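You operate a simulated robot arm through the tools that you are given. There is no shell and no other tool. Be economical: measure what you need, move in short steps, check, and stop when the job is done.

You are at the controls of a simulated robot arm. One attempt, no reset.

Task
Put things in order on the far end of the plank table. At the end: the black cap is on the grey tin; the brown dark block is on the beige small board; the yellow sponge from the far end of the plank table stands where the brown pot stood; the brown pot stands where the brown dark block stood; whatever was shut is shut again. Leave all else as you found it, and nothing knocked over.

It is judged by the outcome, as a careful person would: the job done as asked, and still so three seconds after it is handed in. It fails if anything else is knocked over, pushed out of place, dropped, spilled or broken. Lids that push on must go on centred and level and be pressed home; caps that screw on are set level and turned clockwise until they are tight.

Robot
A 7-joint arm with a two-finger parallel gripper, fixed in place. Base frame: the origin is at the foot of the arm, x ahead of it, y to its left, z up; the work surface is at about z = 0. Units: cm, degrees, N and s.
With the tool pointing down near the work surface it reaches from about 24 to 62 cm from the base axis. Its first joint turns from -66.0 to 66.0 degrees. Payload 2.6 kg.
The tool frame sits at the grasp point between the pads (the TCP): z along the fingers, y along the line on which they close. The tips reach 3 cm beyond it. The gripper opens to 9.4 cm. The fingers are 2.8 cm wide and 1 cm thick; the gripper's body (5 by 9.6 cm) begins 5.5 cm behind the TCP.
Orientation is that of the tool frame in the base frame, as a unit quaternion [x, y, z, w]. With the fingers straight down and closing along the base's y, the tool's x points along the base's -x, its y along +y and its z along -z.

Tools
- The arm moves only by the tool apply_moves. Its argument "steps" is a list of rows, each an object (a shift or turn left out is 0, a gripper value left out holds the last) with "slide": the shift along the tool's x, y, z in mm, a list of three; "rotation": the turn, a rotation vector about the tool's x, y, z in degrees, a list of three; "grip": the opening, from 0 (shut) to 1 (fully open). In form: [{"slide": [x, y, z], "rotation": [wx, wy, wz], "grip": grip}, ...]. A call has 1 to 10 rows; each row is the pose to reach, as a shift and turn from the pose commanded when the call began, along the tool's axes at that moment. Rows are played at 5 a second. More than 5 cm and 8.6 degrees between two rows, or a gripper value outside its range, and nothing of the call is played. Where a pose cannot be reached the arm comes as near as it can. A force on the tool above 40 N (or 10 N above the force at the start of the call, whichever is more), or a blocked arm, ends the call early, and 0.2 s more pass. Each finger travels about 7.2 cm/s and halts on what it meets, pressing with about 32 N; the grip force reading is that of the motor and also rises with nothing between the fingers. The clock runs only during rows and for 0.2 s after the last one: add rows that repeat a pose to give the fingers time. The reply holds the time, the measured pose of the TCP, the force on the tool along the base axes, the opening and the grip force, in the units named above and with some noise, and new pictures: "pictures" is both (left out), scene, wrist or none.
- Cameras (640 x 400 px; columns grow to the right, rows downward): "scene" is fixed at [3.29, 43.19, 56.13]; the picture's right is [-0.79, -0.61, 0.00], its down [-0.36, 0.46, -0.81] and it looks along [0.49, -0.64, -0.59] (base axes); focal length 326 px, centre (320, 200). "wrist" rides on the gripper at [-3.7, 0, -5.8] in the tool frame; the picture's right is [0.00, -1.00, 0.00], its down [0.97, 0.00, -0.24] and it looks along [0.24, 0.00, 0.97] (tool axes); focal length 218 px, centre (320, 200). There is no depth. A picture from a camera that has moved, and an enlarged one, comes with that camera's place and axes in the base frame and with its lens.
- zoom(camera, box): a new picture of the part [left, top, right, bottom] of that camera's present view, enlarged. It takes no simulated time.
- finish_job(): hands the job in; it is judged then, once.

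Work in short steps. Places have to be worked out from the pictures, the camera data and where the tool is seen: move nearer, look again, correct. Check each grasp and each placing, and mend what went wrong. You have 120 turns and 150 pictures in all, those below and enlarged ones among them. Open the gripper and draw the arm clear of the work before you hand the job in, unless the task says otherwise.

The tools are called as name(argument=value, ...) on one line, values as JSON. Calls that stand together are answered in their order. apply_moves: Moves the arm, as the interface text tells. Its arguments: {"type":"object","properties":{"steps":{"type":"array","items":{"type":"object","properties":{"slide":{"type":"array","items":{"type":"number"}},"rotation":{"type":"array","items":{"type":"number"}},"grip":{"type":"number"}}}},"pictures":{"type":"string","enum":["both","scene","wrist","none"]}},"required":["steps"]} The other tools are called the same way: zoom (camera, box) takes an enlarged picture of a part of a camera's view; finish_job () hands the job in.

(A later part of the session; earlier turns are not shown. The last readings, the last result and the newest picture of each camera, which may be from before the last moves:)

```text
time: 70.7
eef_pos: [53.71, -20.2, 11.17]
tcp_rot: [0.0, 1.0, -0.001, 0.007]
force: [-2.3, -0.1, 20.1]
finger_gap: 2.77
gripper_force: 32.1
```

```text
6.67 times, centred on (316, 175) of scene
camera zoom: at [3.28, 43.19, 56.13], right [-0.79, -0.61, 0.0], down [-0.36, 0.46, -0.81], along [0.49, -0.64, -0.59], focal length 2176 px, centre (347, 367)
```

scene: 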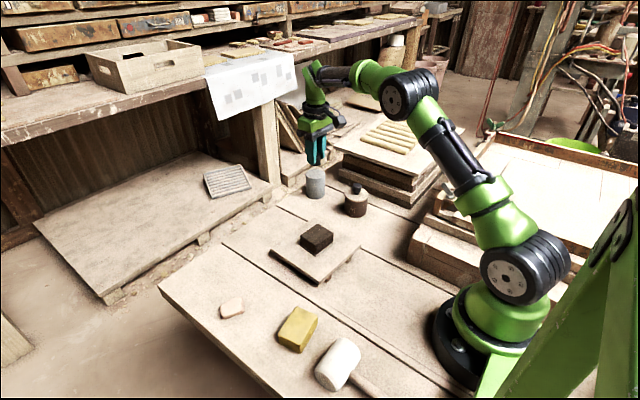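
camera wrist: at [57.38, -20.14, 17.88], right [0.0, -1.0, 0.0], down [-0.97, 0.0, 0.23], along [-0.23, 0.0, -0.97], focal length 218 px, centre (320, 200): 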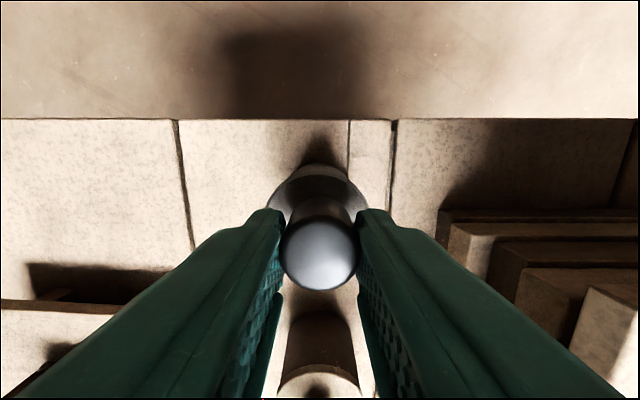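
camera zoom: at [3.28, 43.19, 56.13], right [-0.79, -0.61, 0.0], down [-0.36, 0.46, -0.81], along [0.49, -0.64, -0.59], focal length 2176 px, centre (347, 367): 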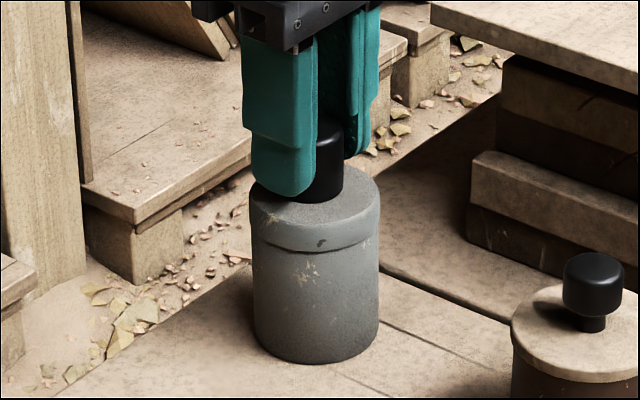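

Seated with 20 N contact. I'll ease off, release and rise to inspect.

apply_moves(steps=[{"slide": [0, 0, -2]}, {"slide": [0, 0, -2], "grip": 0.36}, {"slide": [0, 0, -2], "grip": 0.45}, {"slide": [0, 0, -30], "grip": 0.55}, {"slide": [0, 0, -60], "grip": 0.8}, {"slide": [0, 0, -80], "grip": 1}, {"slide": [0, 0, -80], "grip": 1}], pictures="wrist")

zoom(camera="scene", box=[292, 145, 340, 205])

zoom(camera="wrist", box=[256, 140, 384, 240])

```text
time: 72.3
eef_pos: [53.82, -20.11, 19.05]
tcp_rot: [-0.001, 1.0, 0.0, 0.005]
force: [-0.1, -0.6, 0.1]
finger_gap: 9.4
gripper_force: 0.1
camera wrist: at [57.34, -20.12, 24.97], right [0.0, -1.0, 0.0], down [-0.97, 0.0, 0.23], along [-0.23, 0.0, -0.97], focal length 218 px, centre (320, 200)
```

wrist: 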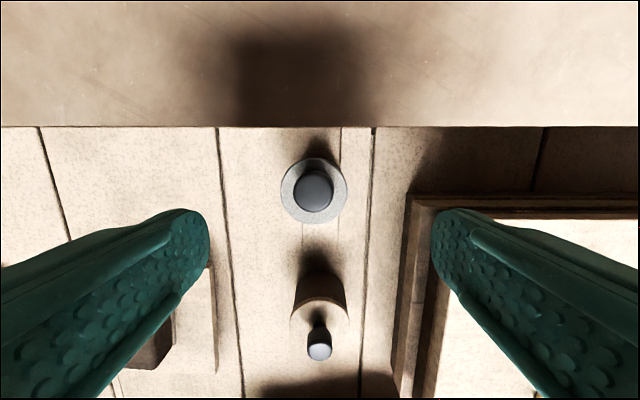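

```text
6.67 times, centred on (316, 175) of scene
camera zoom: at [3.29, 43.19, 56.13], right [-0.79, -0.61, 0.0], down [-0.36, 0.46, -0.81], along [0.49, -0.64, -0.59], focal length 2176 px, centre (347, 367)
```

zoom: 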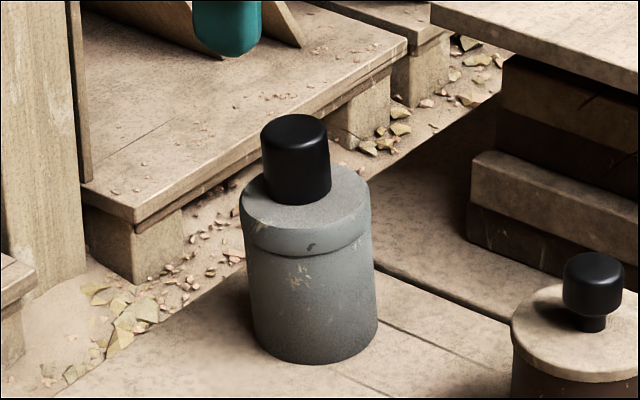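

```text
4.00 times, centred on (320, 190) of wrist
camera zoom: at [57.34, -20.12, 24.97], right [0.0, -1.0, 0.0], down [-0.97, 0.0, 0.23], along [-0.23, 0.0, -0.97], focal length 873 px, centre (320, 240)
```

zoom: 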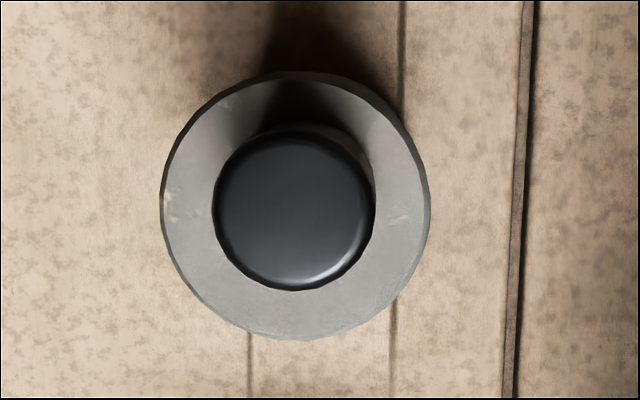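

The tin seems to be leaning slightly in this frame. I'll wait a moment without moving and look again.

apply_moves(steps=[{"slide": [0, 0, 0]}, {"slide": [0, 0, 0]}], pictures="none")

zoom(camera="scene", box=[292, 145, 340, 205])

```text
time: 72.9
eef_pos: [53.72, -20.09, 19.01]
tcp_rot: [-0.001, 1.0, 0.0, 0.004]
force: [-0.3, -0.1, -0.5]
finger_gap: 9.42
gripper_force: 0.1
```

```text
6.67 times, centred on (316, 175) of scene
camera zoom: at [3.29, 43.19, 56.13], right [-0.79, -0.61, 0.0], down [-0.36, 0.46, -0.81], along [0.49, -0.64, -0.59], focal length 2176 px, centre (347, 367)
```

zoom: 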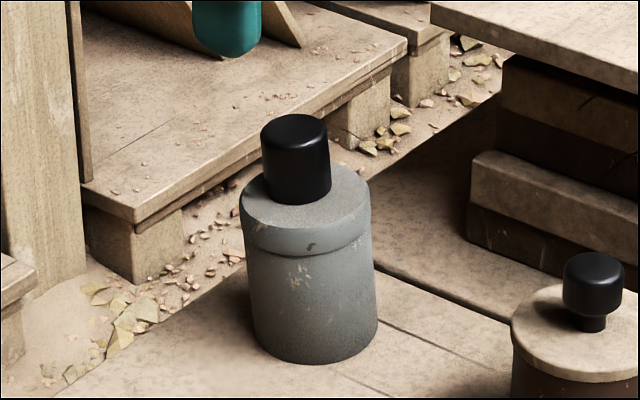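

It is static but leaning. Zooming in to inspect the tin's base and lid.

zoom(camera="scene", box=[300, 155, 336, 205])

zoom(camera="wrist", box=[230, 110, 400, 240])

```text
8.00 times, centred on (318, 180) of scene
camera zoom: at [3.29, 43.19, 56.13], right [-0.79, -0.61, 0.0], down [-0.36, 0.46, -0.81], along [0.49, -0.64, -0.59], focal length 2611 px, centre (336, 360)
```

zoom: 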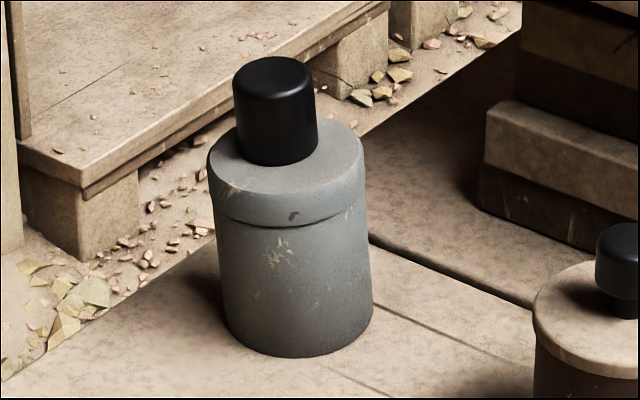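

```text
3.08 times, centred on (315, 175) of wrist
camera zoom: at [57.34, -20.12, 24.95], right [0.0, -1.0, 0.0], down [-0.97, 0.0, 0.23], along [-0.23, 0.0, -0.97], focal length 672 px, centre (335, 277)
```

zoom: 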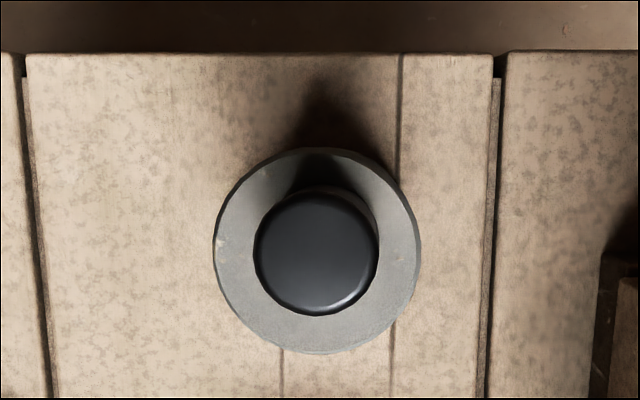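

The tin leans about 4° toward +y, and its top has moved about 4 mm. I'll straddle the tin body, clear of the cap, and let the vertical pads square it up gently.

apply_moves(steps=[{"slide": [0, 2, 40], "grip": 0.9}, {"slide": [0, 2, 80], "grip": 0.9}, {"slide": [0, 2, 110], "grip": 0.9}, {"slide": [0, 2, 132], "grip": 0.9}, {"slide": [0, 2, 132], "grip": 0.9}], pictures="wrist")

zoom(camera="scene", box=[292, 145, 340, 205])

```text
time: 74.1
eef_pos: [53.76, -19.9, 5.87]
tcp_rot: [0.001, 1.0, 0.001, 0.005]
force: [0.5, -0.2, 0.3]
finger_gap: 8.46
gripper_force: 0.1
camera wrist: at [57.44, -19.92, 11.62], right [0.0, -1.0, 0.0], down [-0.97, 0.0, 0.23], along [-0.23, 0.0, -0.97], focal length 218 px, centre (320, 200)
```

wrist: 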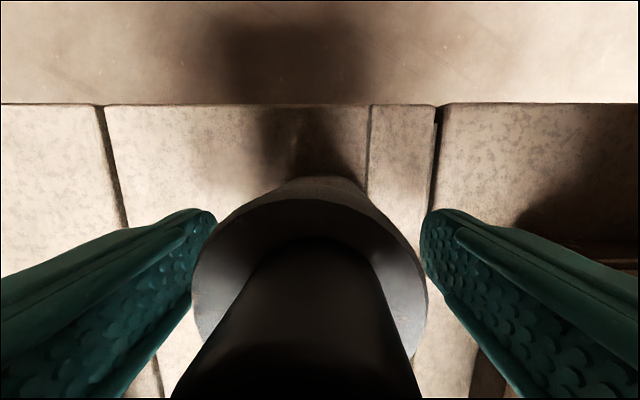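

```text
6.67 times, centred on (316, 175) of scene
camera zoom: at [3.29, 43.19, 56.13], right [-0.79, -0.61, 0.0], down [-0.36, 0.46, -0.81], along [0.49, -0.64, -0.59], focal length 2176 px, centre (347, 367)
```

zoom: 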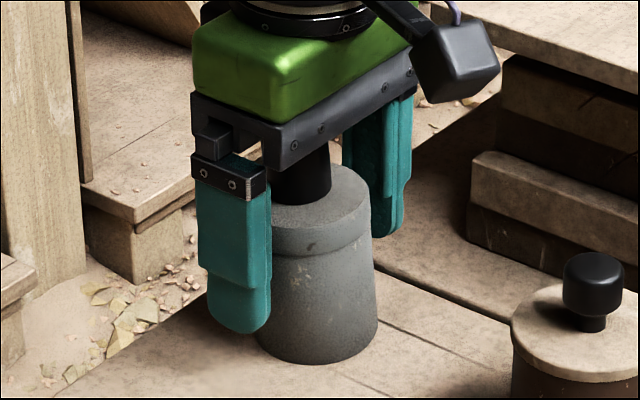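

Clear all around. Closing slowly to square the tin.

apply_moves(steps=[{"slide": [0, -1, 0], "grip": 0.8}, {"slide": [0, -1, 0], "grip": 0.74}, {"slide": [0, -1, 0], "grip": 0.69}, {"slide": [0, -1, 0], "grip": 0.65}, {"slide": [0, -1, 0], "grip": 0.62}, {"slide": [0, -1, 0], "grip": 0.59}, {"slide": [0, -1, 0], "grip": 0.57}, {"slide": [0, -1, 0], "grip": 0.57}], pictures="none")

zoom(camera="scene", box=[292, 145, 340, 205])

```text
time: 75.9
eef_pos: [53.79, -20.01, 5.68]
tcp_rot: [0.0, 1.0, 0.0, 0.005]
force: [-0.1, -0.1, -0.1]
finger_gap: 5.66
gripper_force: 32.0
```

```text
6.67 times, centred on (316, 175) of scene
camera zoom: at [3.29, 43.19, 56.13], right [-0.79, -0.61, 0.0], down [-0.36, 0.46, -0.81], along [0.49, -0.64, -0.59], focal length 2176 px, centre (347, 367)
```

zoom: 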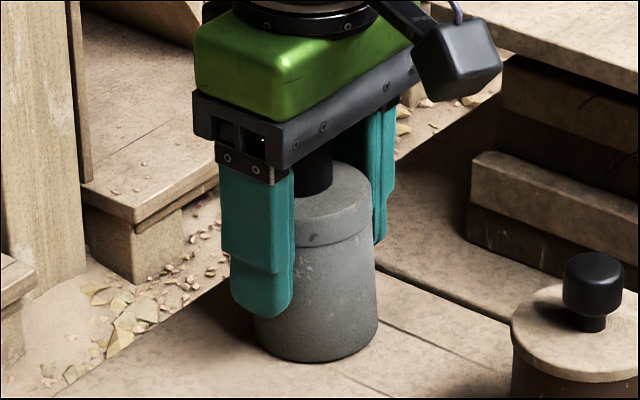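

Gripped and squared in y. I'll release, rise and inspect.

apply_moves(steps=[{"grip": 0.64}, {"grip": 0.7}, {"grip": 0.8}, {"grip": 0.9}, {"slide": [0, 0, -40], "grip": 0.9}, {"slide": [0, 0, -85], "grip": 0.9}, {"slide": [0, 0, -130], "grip": 1}, {"slide": [0, 0, -130], "grip": 1}], pictures="wrist")

zoom(camera="scene", box=[300, 155, 336, 205])

```text
time: 77.7
eef_pos: [53.5, -20.06, 18.95]
tcp_rot: [0.0, 1.0, 0.0, 0.004]
force: [0.5, 0.1, -0.5]
finger_gap: 9.41
gripper_force: 0.1
camera wrist: at [57.11, -20.08, 24.79], right [0.0, -1.0, 0.0], down [-0.97, 0.0, 0.23], along [-0.23, 0.0, -0.97], focal length 218 px, centre (320, 200)
```

wrist: 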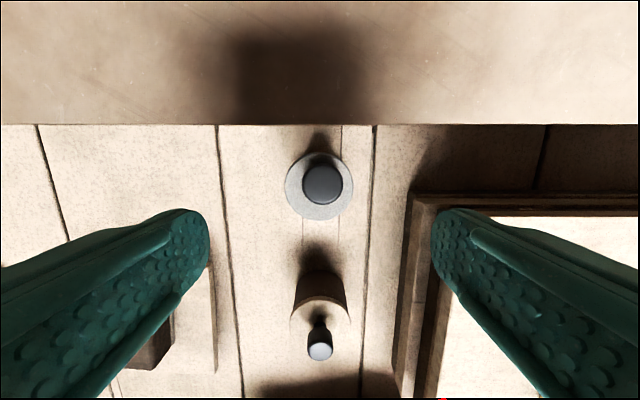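

```text
8.00 times, centred on (318, 180) of scene
camera zoom: at [3.29, 43.19, 56.13], right [-0.79, -0.61, 0.0], down [-0.36, 0.46, -0.81], along [0.49, -0.64, -0.59], focal length 2611 px, centre (336, 360)
```

zoom: 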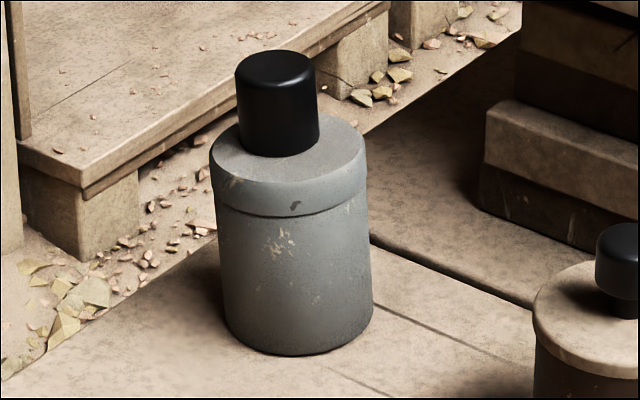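

The lean has shifted toward +x instead of vanishing. I need an oblique view of the tin's base, so I'll back away and tilt the wrist camera toward it.

apply_moves(steps=[{"slide": [40, 0, 0]}, {"slide": [80, 0, 0], "rotation": [0, -8, 0]}, {"slide": [120, 0, 0], "rotation": [0, -16, 0]}, {"slide": [126, 0, 5], "rotation": [0, -24, 0]}, {"slide": [126, 0, 10], "rotation": [0, -32, 0]}, {"slide": [126, 0, 15], "rotation": [0, -40, 0]}, {"slide": [126, 0, 20], "rotation": [0, -48, 0]}, {"slide": [126, 0, 25], "rotation": [0, -56, 0]}, {"slide": [126, 0, 30], "rotation": [0, -60, 0]}, {"slide": [126, 0, 30], "rotation": [0, -60, 0]}])

```text
time: 79.9
eef_pos: [41.26, -19.97, 15.66]
tcp_rot: [0.0, 0.864, 0.0, 0.504]
force: [0.0, -0.1, 0.5]
finger_gap: 9.41
gripper_force: 0.2
camera wrist: at [37.91, -20.01, 21.78], right [0.0, -1.0, 0.0], down [-0.69, 0.0, -0.73], along [0.73, 0.0, -0.69], focal length 218 px, centre (320, 200)
```

scene: 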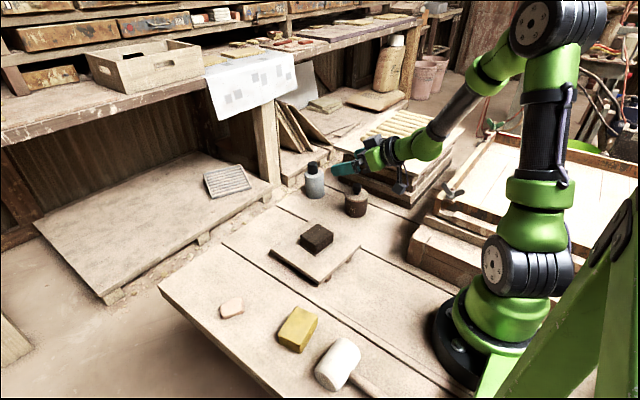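
wrist: 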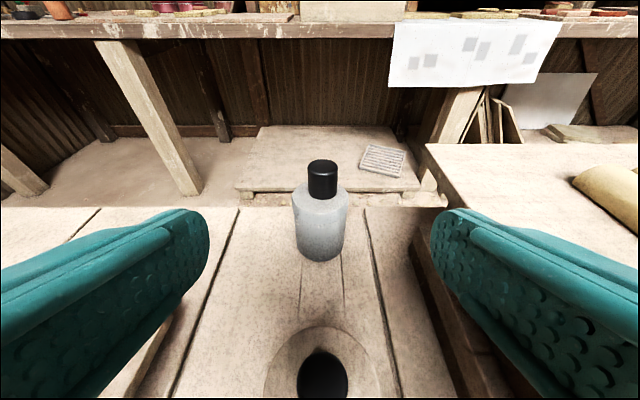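

zoom(camera="wrist", box=[272, 150, 368, 270])

zoom(camera="scene", box=[300, 155, 332, 203])

```text
3.33 times, centred on (320, 210) of wrist
camera zoom: at [37.91, -20.01, 21.78], right [0.0, -1.0, 0.0], down [-0.69, 0.0, -0.73], along [0.73, 0.0, -0.69], focal length 728 px, centre (320, 167)
```

zoom: 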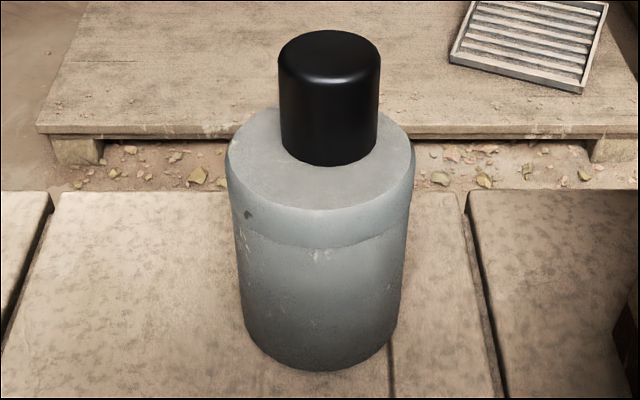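

```text
8.33 times, centred on (316, 179) of scene
camera zoom: at [3.29, 43.19, 56.13], right [-0.79, -0.61, 0.0], down [-0.36, 0.46, -0.81], along [0.49, -0.64, -0.59], focal length 2720 px, centre (353, 375)
```

zoom: 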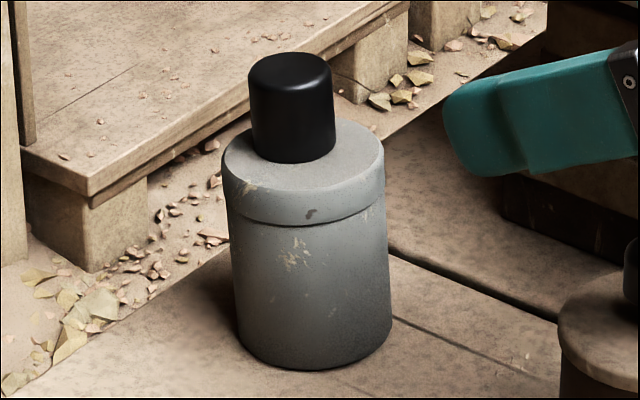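

From this side the tin is upright in y, with a residual lean of about 3° in +x. It was upright while pressed earlier, so I'll straighten the tool and press gently straight down on the cap with closed fingertips to reseat the tin. First I'm rotating back to vertical.

apply_moves(steps=[{"slide": [-10, 0, -6], "rotation": [0, 8, 0], "grip": 0.8}, {"slide": [-20, 0, -12], "rotation": [0, 16, 0], "grip": 0.6}, {"slide": [-30, 0, -17], "rotation": [0, 24, 0], "grip": 0.4}, {"slide": [-30, 0, -17], "rotation": [0, 32, 0], "grip": 0.2}, {"slide": [-30, 0, -17], "rotation": [0, 40, 0], "grip": 0}, {"slide": [-30, 0, -17], "rotation": [0, 48, 0], "grip": 0}, {"slide": [-30, 0, -17], "rotation": [0, 56, 0], "grip": 0}, {"slide": [-30, 0, -17], "rotation": [0, 60.5, 0], "grip": 0}, {"slide": [-30, 0, -17], "rotation": [0, 60.5, 0], "grip": 0}], pictures="none")

```text
time: 81.9
eef_pos: [41.16, -20.09, 19.06]
tcp_rot: [0.0, 1.0, 0.0, 0.0]
force: [-0.1, 0.0, -0.5]
finger_gap: 0.0
gripper_force: 31.8
```

The tool is vertical with the fingers shut. Moving over the cap and lowering to just above it.

apply_moves(steps=[{"slide": [-40, 0, 0]}, {"slide": [-80, 0, 0]}, {"slide": [-120, 0, 0]}, {"slide": [-127, 0, 0]}, {"slide": [-127, 0, 30]}, {"slide": [-127, 0, 45]}, {"slide": [-127, 0, 45]}], pictures="wrist")

zoom(camera="scene", box=[300, 145, 340, 205])

```text
time: 83.5
eef_pos: [53.81, -19.87, 14.45]
tcp_rot: [0.0, 1.0, 0.0, 0.0]
force: [-0.2, 0.1, -0.1]
finger_gap: 0.0
gripper_force: 32.3
camera wrist: at [57.52, -19.88, 20.32], right [0.0, -1.0, 0.0], down [-0.97, 0.0, 0.24], along [-0.24, 0.0, -0.97], focal length 218 px, centre (320, 200)
```

wrist: 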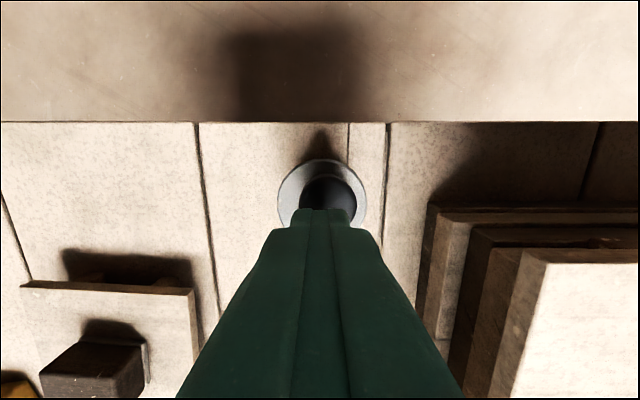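

```text
6.67 times, centred on (320, 175) of scene
camera zoom: at [3.29, 43.19, 56.13], right [-0.79, -0.61, 0.0], down [-0.36, 0.46, -0.81], along [0.49, -0.64, -0.59], focal length 2176 px, centre (320, 367)
```

zoom: 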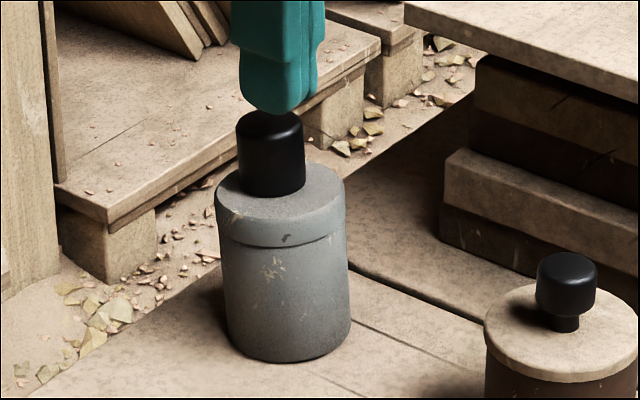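

Lowering in small increments to a light press.

apply_moves(steps=[{"slide": [2, -2, 5]}, {"slide": [2, -2, 9]}, {"slide": [2, -2, 12]}, {"slide": [2, -2, 14]}, {"slide": [2, -2, 16]}, {"slide": [2, -2, 16]}], pictures="none")

zoom(camera="scene", box=[300, 145, 340, 205])

```text
time: 84.9
eef_pos: [53.58, -20.4, 13.16]
tcp_rot: [0.0, 1.0, -0.001, 0.002]
force: [-5.4, 0.1, 24.0]
finger_gap: 0.0
gripper_force: 32.0
```

```text
6.67 times, centred on (320, 175) of scene
camera zoom: at [3.28, 43.19, 56.13], right [-0.79, -0.61, 0.0], down [-0.36, 0.46, -0.81], along [0.49, -0.64, -0.59], focal length 2176 px, centre (320, 367)
```

zoom: 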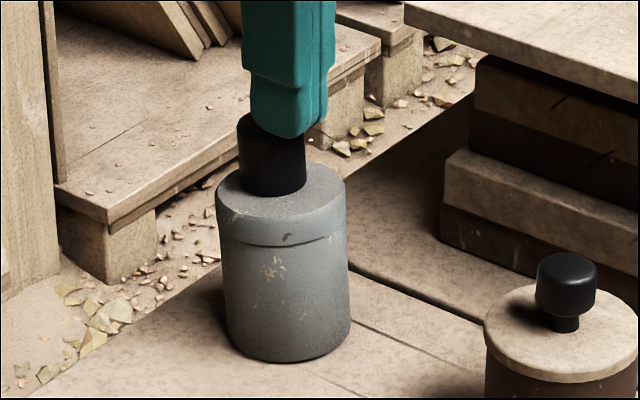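

The press held the top by friction rather than righting the tin. I'll rise and turn the gripper 90° so the pads can square the tin along x.

apply_moves(steps=[{"slide": [0, 0, -10]}, {"slide": [0, 0, -40], "grip": 0.3}, {"slide": [0, 0, -65], "rotation": [0, 0, -8], "grip": 0.6}, {"slide": [0, 0, -65], "rotation": [0, 0, -16], "grip": 0.9}, {"slide": [0, 0, -65], "rotation": [0, 0, -24], "grip": 1}, {"slide": [0, 0, -65], "rotation": [0, 0, -32], "grip": 1}, {"slide": [0, 0, -65], "rotation": [0, 0, -40], "grip": 1}, {"slide": [0, 0, -65], "rotation": [0, 0, -48], "grip": 1}], pictures="none")

apply_moves(steps=[{"rotation": [0, 0, -8]}, {"rotation": [0, 0, -16]}, {"rotation": [0, 0, -24]}, {"rotation": [0, 0, -32]}, {"rotation": [0, 0, -42], "slide": [0, 0, 0]}, {"rotation": [0, 0, -42]}], pictures="wrist")

zoom(camera="scene", box=[300, 145, 340, 205])

```text
time: 86.7
eef_pos: [53.51, -20.2, 19.48]
tcp_rot: [-0.409, 0.913, 0.0, -0.001]
force: [-0.4, -0.5, -0.8]
finger_gap: 9.41
gripper_force: 0.0
```

```text
refused: row 5 steps farther than a row can; nothing moved
```

```text
6.67 times, centred on (320, 175) of scene
camera zoom: at [3.29, 43.19, 56.13], right [-0.79, -0.61, 0.0], down [-0.36, 0.46, -0.81], along [0.49, -0.64, -0.59], focal length 2176 px, centre (320, 367)
```

zoom: 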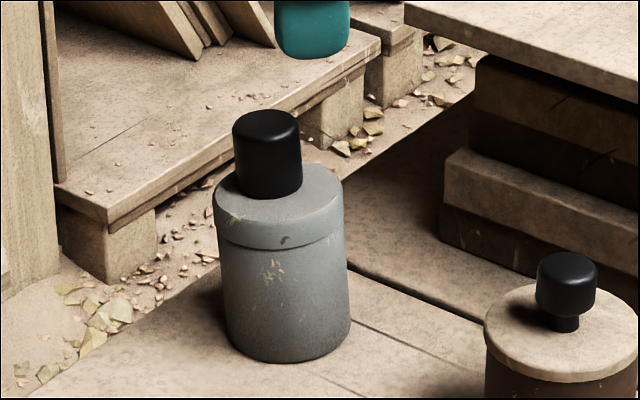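

The lean returns after the press, and the cap looks about 0.7 cm off-centre toward +x. I'll turn back to zero yaw and measure the cap and tin from directly above.

apply_moves(steps=[{"rotation": [0, 0, 8]}, {"rotation": [0, 0, 16]}, {"rotation": [0, 0, 24]}, {"rotation": [0, 0, 32]}, {"slide": [-10, -10, 0], "rotation": [0, 0, 40]}, {"slide": [-13, -14, 0], "rotation": [0, 0, 48]}, {"slide": [-13, -14, 0], "rotation": [0, 0, 48]}], pictures="wrist")

zoom(camera="wrist", box=[256, 140, 384, 240])

```text
time: 88.3
eef_pos: [55.43, -20.1, 19.42]
tcp_rot: [0.001, 1.0, -0.001, 0.0]
force: [-0.3, 0.6, 0.7]
finger_gap: 9.39
gripper_force: 0.0
camera wrist: at [59.19, -20.2, 25.34], right [0.0, -1.0, 0.0], down [-0.97, 0.0, 0.24], along [-0.24, 0.0, -0.97], focal length 218 px, centre (320, 200)
```

wrist: 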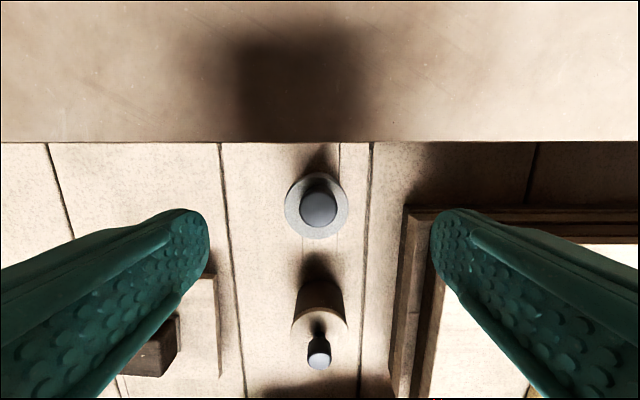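

```text
4.00 times, centred on (320, 190) of wrist
camera zoom: at [59.19, -20.2, 25.34], right [0.0, -1.0, 0.0], down [-0.97, 0.0, 0.24], along [-0.24, 0.0, -0.97], focal length 873 px, centre (320, 240)
```

zoom: 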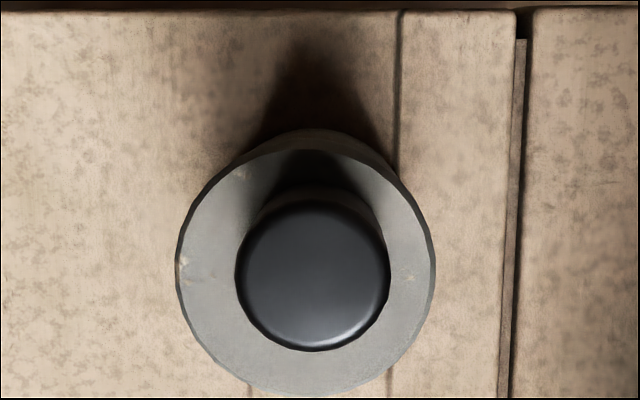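

The cap sits about 4 mm off the tin axis toward +x. I'll regrip it at about (54.6, -20.05), lift it, and see how the tin stands alone.

apply_moves(steps=[{"slide": [8, 0, 30], "grip": 0.8}, {"slide": [8, 0, 60], "grip": 0.6}, {"slide": [8, 0, 79], "grip": 0.55}, {"slide": [8, 0, 79], "grip": 0.5}, {"slide": [8, 0, 79], "grip": 0.42}, {"slide": [8, 0, 79], "grip": 0.35}, {"slide": [8, 0, 79], "grip": 0.3}, {"slide": [8, 0, 79], "grip": 0.24}, {"slide": [8, 0, 79], "grip": 0.24}], pictures="none")

zoom(camera="scene", box=[300, 145, 340, 205])

```text
time: 90.3
eef_pos: [54.8, -20.2, 11.65]
tcp_rot: [-0.001, 1.0, 0.0, 0.0]
force: [0.0, -0.1, 0.0]
finger_gap: 2.75
gripper_force: 32.4
```

```text
6.67 times, centred on (320, 175) of scene
camera zoom: at [3.29, 43.19, 56.13], right [-0.79, -0.61, 0.0], down [-0.36, 0.46, -0.81], along [0.49, -0.64, -0.59], focal length 2176 px, centre (320, 367)
```

zoom: 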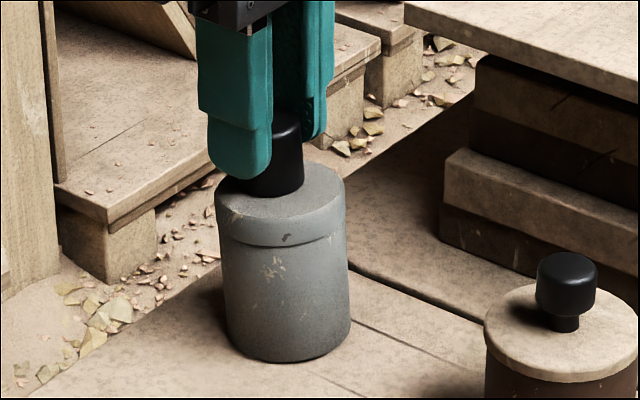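

Cap gripped (2.75). Lifting straight up to see the tin without it.

apply_moves(steps=[{"slide": [0, 0, -5]}, {"slide": [0, 0, -20]}, {"slide": [0, 0, -40]}, {"slide": [0, 0, -40]}], pictures="wrist")

zoom(camera="scene", box=[300, 145, 340, 205])

```text
time: 91.3
eef_pos: [54.74, -20.16, 15.45]
tcp_rot: [0.0, 1.0, -0.001, 0.0]
force: [0.5, 0.3, 0.0]
finger_gap: 2.74
gripper_force: 32.5
camera wrist: at [58.37, -20.14, 21.4], right [0.0, -1.0, 0.0], down [-0.97, 0.0, 0.24], along [-0.24, 0.0, -0.97], focal length 218 px, centre (320, 200)
```

wrist: 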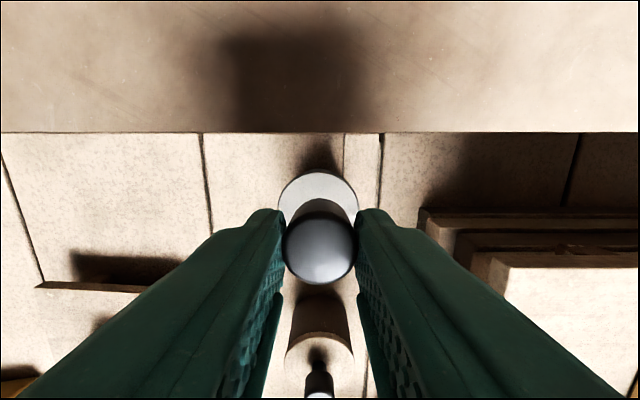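

```text
6.67 times, centred on (320, 175) of scene
camera zoom: at [3.29, 43.19, 56.13], right [-0.79, -0.61, 0.0], down [-0.36, 0.46, -0.81], along [0.49, -0.64, -0.59], focal length 2176 px, centre (320, 367)
```

zoom: 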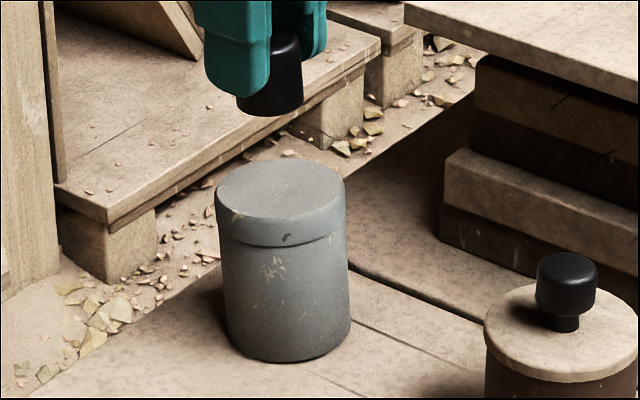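

The tin keeps its slight lean even without the cap. I'll park the cap on free table at (50, -13), then square the tin along x.

apply_moves(steps=[{"slide": [20, 35, 0]}, {"slide": [47, 71, 0]}, {"slide": [47, 71, 35]}, {"slide": [47, 71, 70]}, {"slide": [47, 71, 95]}, {"slide": [47, 71, 106]}, {"slide": [47, 71, 110]}, {"slide": [47, 71, 113]}, {"slide": [47, 71, 113]}], pictures="wrist")

zoom(camera="scene", box=[276, 160, 340, 220])

```text
time: 93.3
eef_pos: [50.16, -13.03, 4.48]
tcp_rot: [0.0, 1.0, 0.0, 0.001]
force: [-1.5, 1.3, 7.9]
finger_gap: 2.73
gripper_force: 32.1
camera wrist: at [53.75, -13.1, 10.25], right [0.0, -1.0, 0.0], down [-0.97, 0.0, 0.24], along [-0.24, 0.0, -0.97], focal length 218 px, centre (320, 200)
```

wrist: 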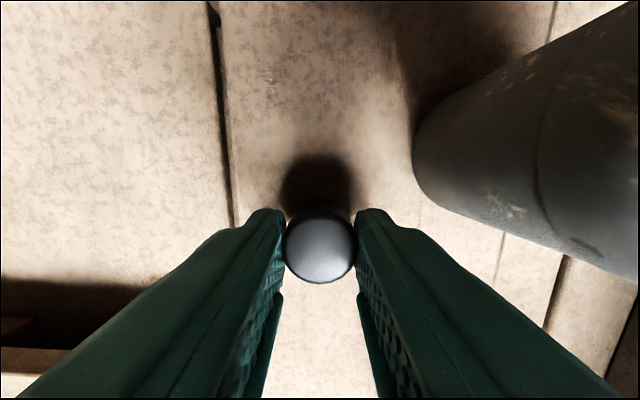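

```text
6.67 times, centred on (308, 190) of scene
camera zoom: at [3.29, 43.19, 56.13], right [-0.79, -0.61, 0.0], down [-0.36, 0.46, -0.81], along [0.49, -0.64, -0.59], focal length 2176 px, centre (400, 267)
```

zoom: 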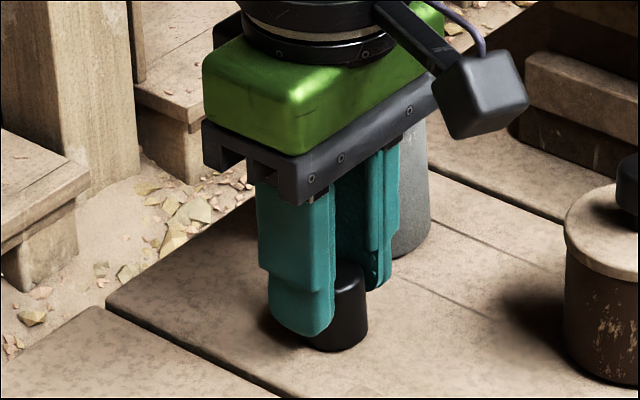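

Cap down. I'll release with a small opening and rise.

apply_moves(steps=[{"slide": [0, 0, -2]}, {"slide": [0, 0, -2], "grip": 0.4}, {"slide": [0, 0, -2], "grip": 0.45}, {"slide": [0, 0, -35], "grip": 0.45}, {"slide": [0, 0, -70], "grip": 0.6}, {"slide": [0, 0, -110], "grip": 1, "rotation": [0, 0, -8]}, {"slide": [0, 0, -150], "grip": 1, "rotation": [0, 0, -16]}, {"slide": [-20, -35, -150], "grip": 1, "rotation": [0, 0, -24]}, {"slide": [-38, -68, -150], "grip": 1, "rotation": [0, 0, -32]}, {"slide": [-38, -68, -150], "grip": 1, "rotation": [0, 0, -40]}], pictures="none")

apply_moves(steps=[{"rotation": [0, 0, -8]}, {"rotation": [0, 0, -16]}, {"rotation": [0, 0, -24]}, {"rotation": [0, 0, -32]}, {"rotation": [0, 0, -40]}, {"rotation": [0, 0, -48]}, {"rotation": [0, 0, -50]}, {"rotation": [0, 0, -50]}], pictures="wrist")

zoom(camera="scene", box=[284, 155, 340, 215])

```text
time: 95.5
eef_pos: [53.79, -19.81, 19.3]
tcp_rot: [-0.342, 0.94, 0.001, 0.0]
force: [0.2, 0.1, -0.5]
finger_gap: 9.41
gripper_force: 0.1
```

```text
time: 97.3
eef_pos: [53.76, -19.92, 19.32]
tcp_rot: [0.708, -0.707, 0.0, 0.0]
force: [-0.7, -0.8, 0.7]
finger_gap: 9.4
gripper_force: 0.1
camera wrist: at [53.72, -16.17, 25.18], right [1.0, 0.0, 0.0], down [0.0, -0.97, 0.24], along [0.0, -0.24, -0.97], focal length 218 px, centre (320, 200)
```

wrist: 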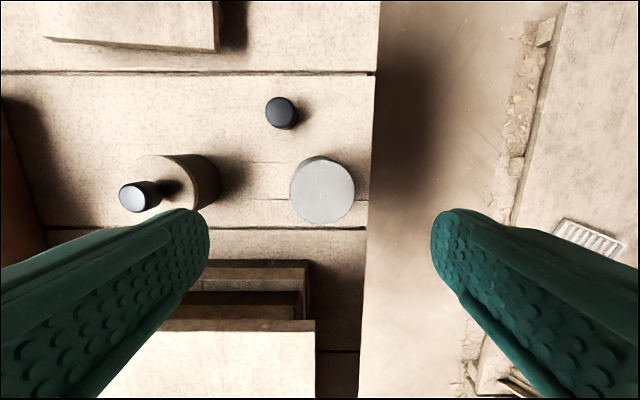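

```text
6.67 times, centred on (312, 185) of scene
camera zoom: at [3.29, 43.19, 56.13], right [-0.79, -0.61, 0.0], down [-0.36, 0.46, -0.81], along [0.49, -0.64, -0.59], focal length 2176 px, centre (373, 300)
```

zoom: 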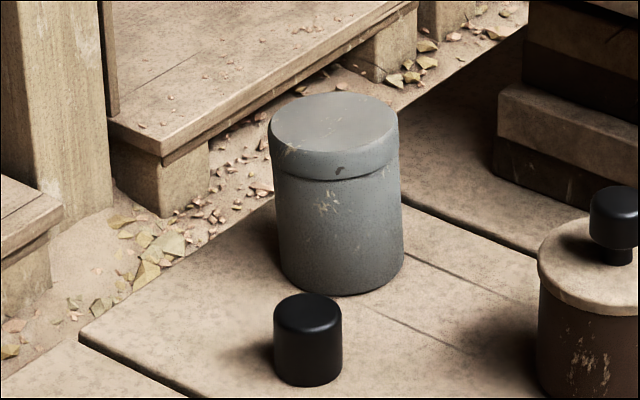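

The view is clear. I'll descend with the fingers straddling the tin along x and close slowly.

apply_moves(steps=[{"slide": [0, -1, 45], "grip": 0.95}, {"slide": [0, -1, 90], "grip": 0.95}, {"slide": [0, -1, 125], "grip": 0.9}, {"slide": [0, -1, 147], "grip": 0.85}, {"slide": [0, -1, 147], "grip": 0.75}, {"slide": [0, -1, 147], "grip": 0.7}, {"slide": [0, -1, 147], "grip": 0.66}, {"slide": [0, -1, 147], "grip": 0.62}, {"slide": [0, -1, 147], "grip": 0.58}, {"slide": [0, -1, 147], "grip": 0.57}], pictures="none")

zoom(camera="scene", box=[284, 155, 340, 215])

```text
time: 99.5
eef_pos: [53.85, -19.88, 4.53]
tcp_rot: [-0.706, 0.708, 0.0, 0.001]
force: [-1.5, -0.8, 1.2]
finger_gap: 5.67
gripper_force: 31.9
```

```text
6.67 times, centred on (312, 185) of scene
camera zoom: at [3.29, 43.19, 56.13], right [-0.79, -0.61, 0.0], down [-0.36, 0.46, -0.81], along [0.49, -0.64, -0.59], focal length 2176 px, centre (373, 300)
```

zoom: 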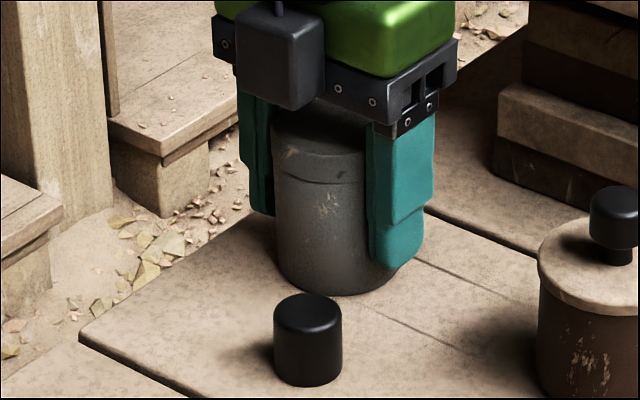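

Squeezed at 5.67. I'll release, rise and look.

apply_moves(steps=[{"grip": 0.63}, {"grip": 0.68}, {"grip": 0.78}, {"grip": 0.88}, {"slide": [0, 0, -40], "grip": 0.9}, {"slide": [0, 0, -85], "grip": 0.9}, {"slide": [0, 0, -130], "grip": 1}, {"slide": [0, 0, -147], "grip": 1}, {"slide": [0, 0, -147], "grip": 1}], pictures="wrist")

zoom(camera="scene", box=[284, 155, 340, 215])

zoom(camera="wrist", box=[256, 130, 384, 230])

```text
time: 101.5
eef_pos: [53.77, -19.75, 19.41]
tcp_rot: [0.708, -0.706, -0.001, -0.001]
force: [-0.2, -0.4, 0.9]
finger_gap: 9.37
gripper_force: 0.1
camera wrist: at [53.74, -16.08, 25.22], right [1.0, 0.0, 0.0], down [0.0, -0.97, 0.24], along [0.0, -0.24, -0.97], focal length 218 px, centre (320, 200)
```

wrist: 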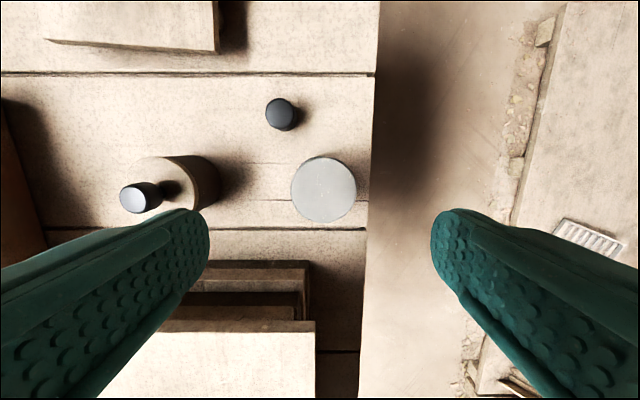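

```text
6.67 times, centred on (312, 185) of scene
camera zoom: at [3.29, 43.19, 56.13], right [-0.79, -0.61, 0.0], down [-0.36, 0.46, -0.81], along [0.49, -0.64, -0.59], focal length 2176 px, centre (373, 300)
```

zoom: 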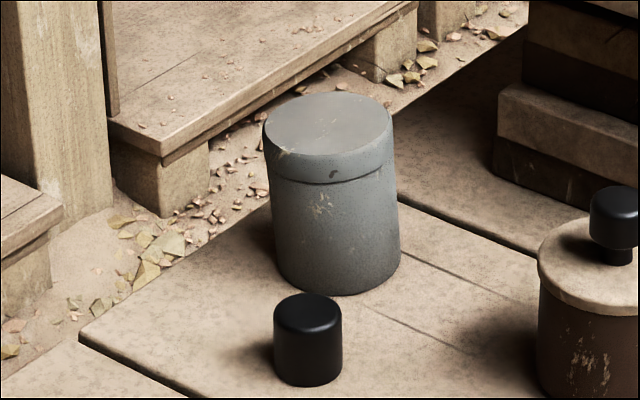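

```text
4.00 times, centred on (320, 180) of wrist
camera zoom: at [53.74, -16.08, 25.22], right [1.0, 0.0, 0.0], down [0.0, -0.97, 0.24], along [0.0, -0.24, -0.97], focal length 873 px, centre (320, 280)
```

zoom: 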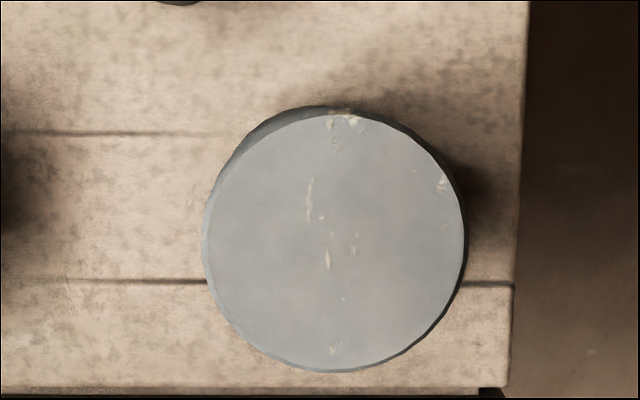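

The lean has changed direction again (about 4°, now +x and +y), as if the tin pivots on something under its base. I'll grip it again, lift it slightly and look underneath.

apply_moves(steps=[{"slide": [0, 0, 45], "grip": 0.95}, {"slide": [0, 0, 90], "grip": 0.95}, {"slide": [0, 0, 125], "grip": 0.9}, {"slide": [0, 0, 152], "grip": 0.85}, {"slide": [0, 0, 152], "grip": 0.75}, {"slide": [0, 0, 152], "grip": 0.68}, {"slide": [0, 0, 152], "grip": 0.63}, {"slide": [0, 0, 152], "grip": 0.58}, {"slide": [0, 0, 152], "grip": 0.55}, {"slide": [0, 0, 152], "grip": 0.55}], pictures="none")

apply_moves(steps=[{"slide": [0, 0, -5]}, {"slide": [0, 0, -15]}, {"slide": [0, 0, -15]}], pictures="wrist")

zoom(camera="scene", box=[284, 155, 340, 215])

```text
time: 103.7
eef_pos: [53.89, -19.89, 4.08]
tcp_rot: [0.708, -0.706, -0.001, -0.001]
force: [-0.9, -0.6, 0.5]
finger_gap: 5.67
gripper_force: 31.5
```

```text
time: 104.5
eef_pos: [53.89, -19.84, 5.54]
tcp_rot: [0.708, -0.706, 0.0, 0.0]
force: [-0.1, 0.3, -1.8]
finger_gap: 5.66
gripper_force: 32.3
camera wrist: at [53.85, -16.16, 11.37], right [1.0, 0.0, 0.0], down [0.0, -0.97, 0.24], along [0.0, -0.24, -0.97], focal length 218 px, centre (320, 200)
```

wrist: 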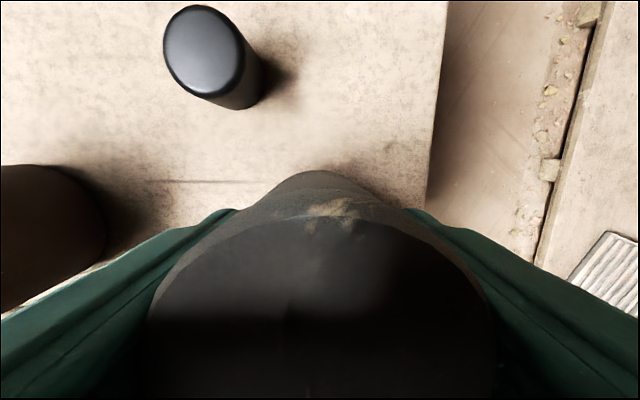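

```text
6.67 times, centred on (312, 185) of scene
camera zoom: at [3.3, 43.19, 56.13], right [-0.79, -0.61, 0.0], down [-0.36, 0.46, -0.81], along [0.49, -0.64, -0.59], focal length 2176 px, centre (373, 300)
```

zoom: 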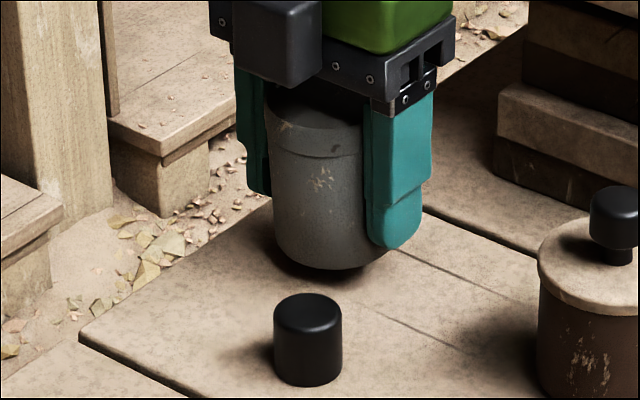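

The whole tin lifts as one light piece. Raising it further to see the table underneath and the tin's attitude.

apply_moves(steps=[{"slide": [0, 0, -15]}, {"slide": [0, 0, -35]}, {"slide": [0, 0, -45]}, {"slide": [0, 0, -45]}], pictures="wrist")

zoom(camera="scene", box=[284, 145, 340, 205])

```text
time: 105.5
eef_pos: [53.89, -19.84, 10.1]
tcp_rot: [0.707, -0.707, -0.001, -0.001]
force: [0.0, 0.6, -2.7]
finger_gap: 5.68
gripper_force: 31.8
camera wrist: at [53.74, -16.16, 15.9], right [1.0, 0.0, 0.0], down [0.0, -0.97, 0.24], along [0.0, -0.24, -0.97], focal length 218 px, centre (320, 200)
```

wrist: 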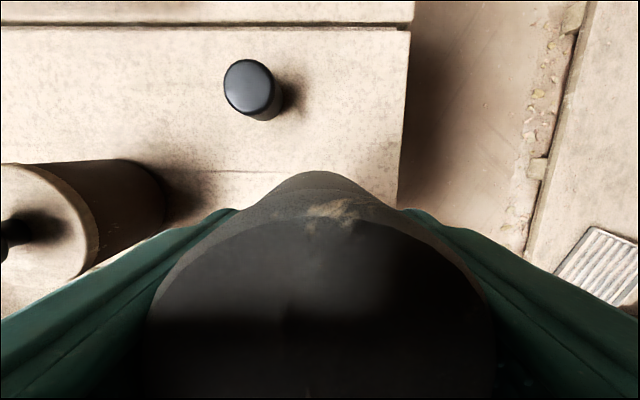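

```text
6.67 times, centred on (312, 175) of scene
camera zoom: at [3.3, 43.19, 56.13], right [-0.79, -0.61, 0.0], down [-0.36, 0.46, -0.81], along [0.49, -0.64, -0.59], focal length 2176 px, centre (373, 367)
```

zoom: 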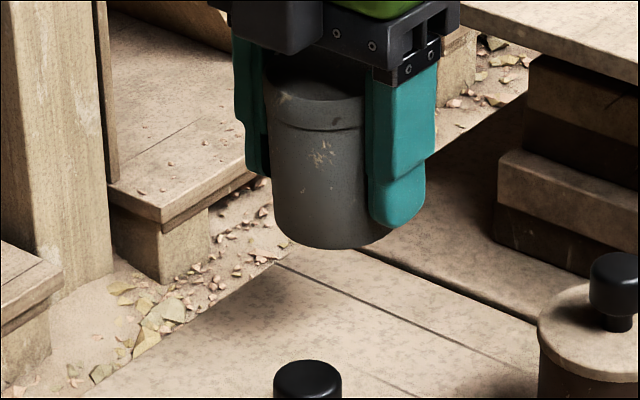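

Nothing is under the tin, and in the grip it leans about 2° (+x, +y). I'll counter-rotate slightly to make it vertical and set it down with light pressure.

apply_moves(steps=[{"slide": [0, 0, 20], "rotation": [1, -0.8, 0]}, {"slide": [0, 0, 40], "rotation": [1.8, -1.5, 0]}, {"slide": [0, 0, 53], "rotation": [1.8, -1.5, 0]}, {"slide": [0, 0, 57], "rotation": [1.8, -1.5, 0]}, {"slide": [0, 0, 59], "rotation": [1.8, -1.5, 0]}, {"slide": [0, 0, 61], "rotation": [1.8, -1.5, 0]}, {"slide": [0, 0, 61], "rotation": [1.8, -1.5, 0]}], pictures="wrist")

zoom(camera="scene", box=[284, 155, 340, 215])

```text
time: 107.1
eef_pos: [53.99, -19.83, 4.03]
tcp_rot: [-0.707, 0.707, -0.002, 0.021]
force: [-2.7, 1.1, 6.1]
finger_gap: 5.65
gripper_force: 32.0
camera wrist: at [53.72, -16.29, 10.01], right [1.0, 0.0, 0.03], down [-0.01, -0.98, 0.21], along [0.03, -0.21, -0.98], focal length 218 px, centre (320, 200)
```

wrist: 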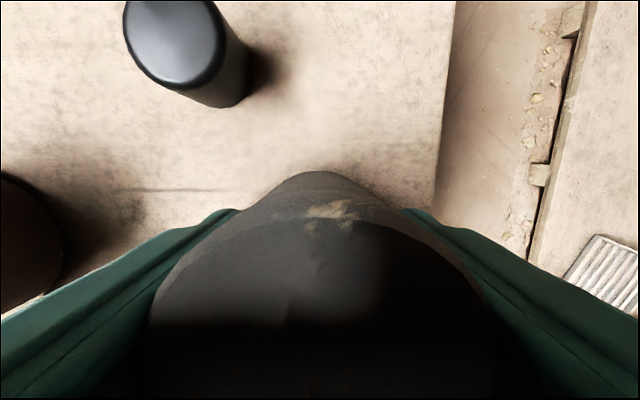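

```text
6.67 times, centred on (312, 185) of scene
camera zoom: at [3.29, 43.19, 56.13], right [-0.79, -0.61, 0.0], down [-0.36, 0.46, -0.81], along [0.49, -0.64, -0.59], focal length 2176 px, centre (373, 300)
```

zoom: 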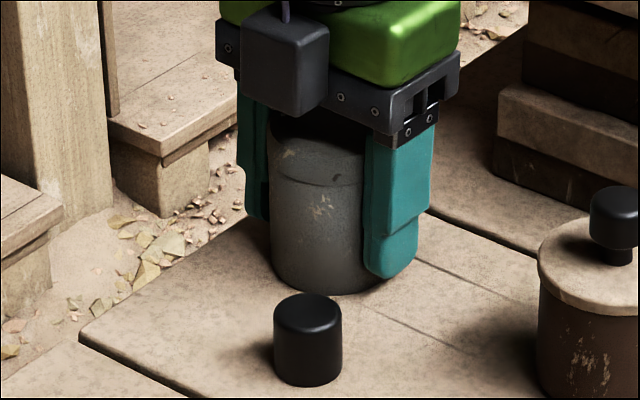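

The tin is now upright at contact but about 4 mm too far in +x. I'll lift slightly, shift back 4 mm, set down, and open gradually.

apply_moves(steps=[{"slide": [0, 0, -5]}, {"slide": [0, 2, -5]}, {"slide": [0, 4, -5]}, {"slide": [0, 4, -2]}, {"slide": [0, 4, -1]}, {"slide": [0, 4, 0]}, {"slide": [0, 4, 0]}], pictures="none")

apply_moves(steps=[{"grip": 0.605}, {"grip": 0.612}, {"grip": 0.62}, {"grip": 0.63}, {"grip": 0.65}, {"grip": 0.7}, {"grip": 0.8}, {"grip": 0.9}, {"grip": 0.9}], pictures="none")

zoom(camera="scene", box=[284, 155, 340, 215])

```text
time: 108.7
eef_pos: [53.66, -19.92, 4.0]
tcp_rot: [0.707, -0.707, 0.002, -0.021]
force: [-1.6, 2.9, 5.7]
finger_gap: 5.64
gripper_force: 31.7
```

```text
time: 110.7
eef_pos: [53.59, -20.02, 4.02]
tcp_rot: [0.708, -0.706, 0.001, -0.021]
force: [-0.2, -1.0, 2.9]
finger_gap: 8.45
gripper_force: 0.0
```

```text
6.67 times, centred on (312, 185) of scene
camera zoom: at [3.29, 43.19, 56.13], right [-0.79, -0.61, 0.0], down [-0.36, 0.46, -0.81], along [0.49, -0.64, -0.59], focal length 2176 px, centre (373, 300)
```

zoom: 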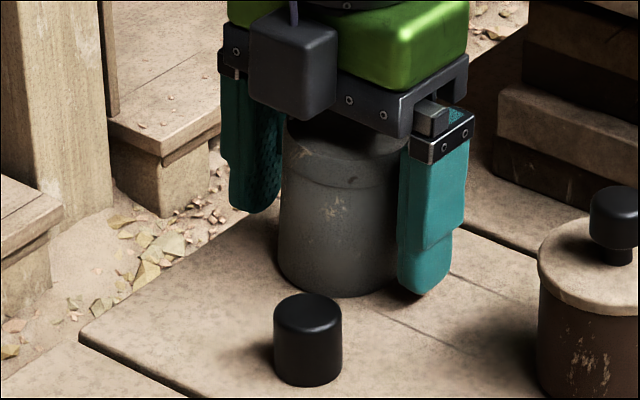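

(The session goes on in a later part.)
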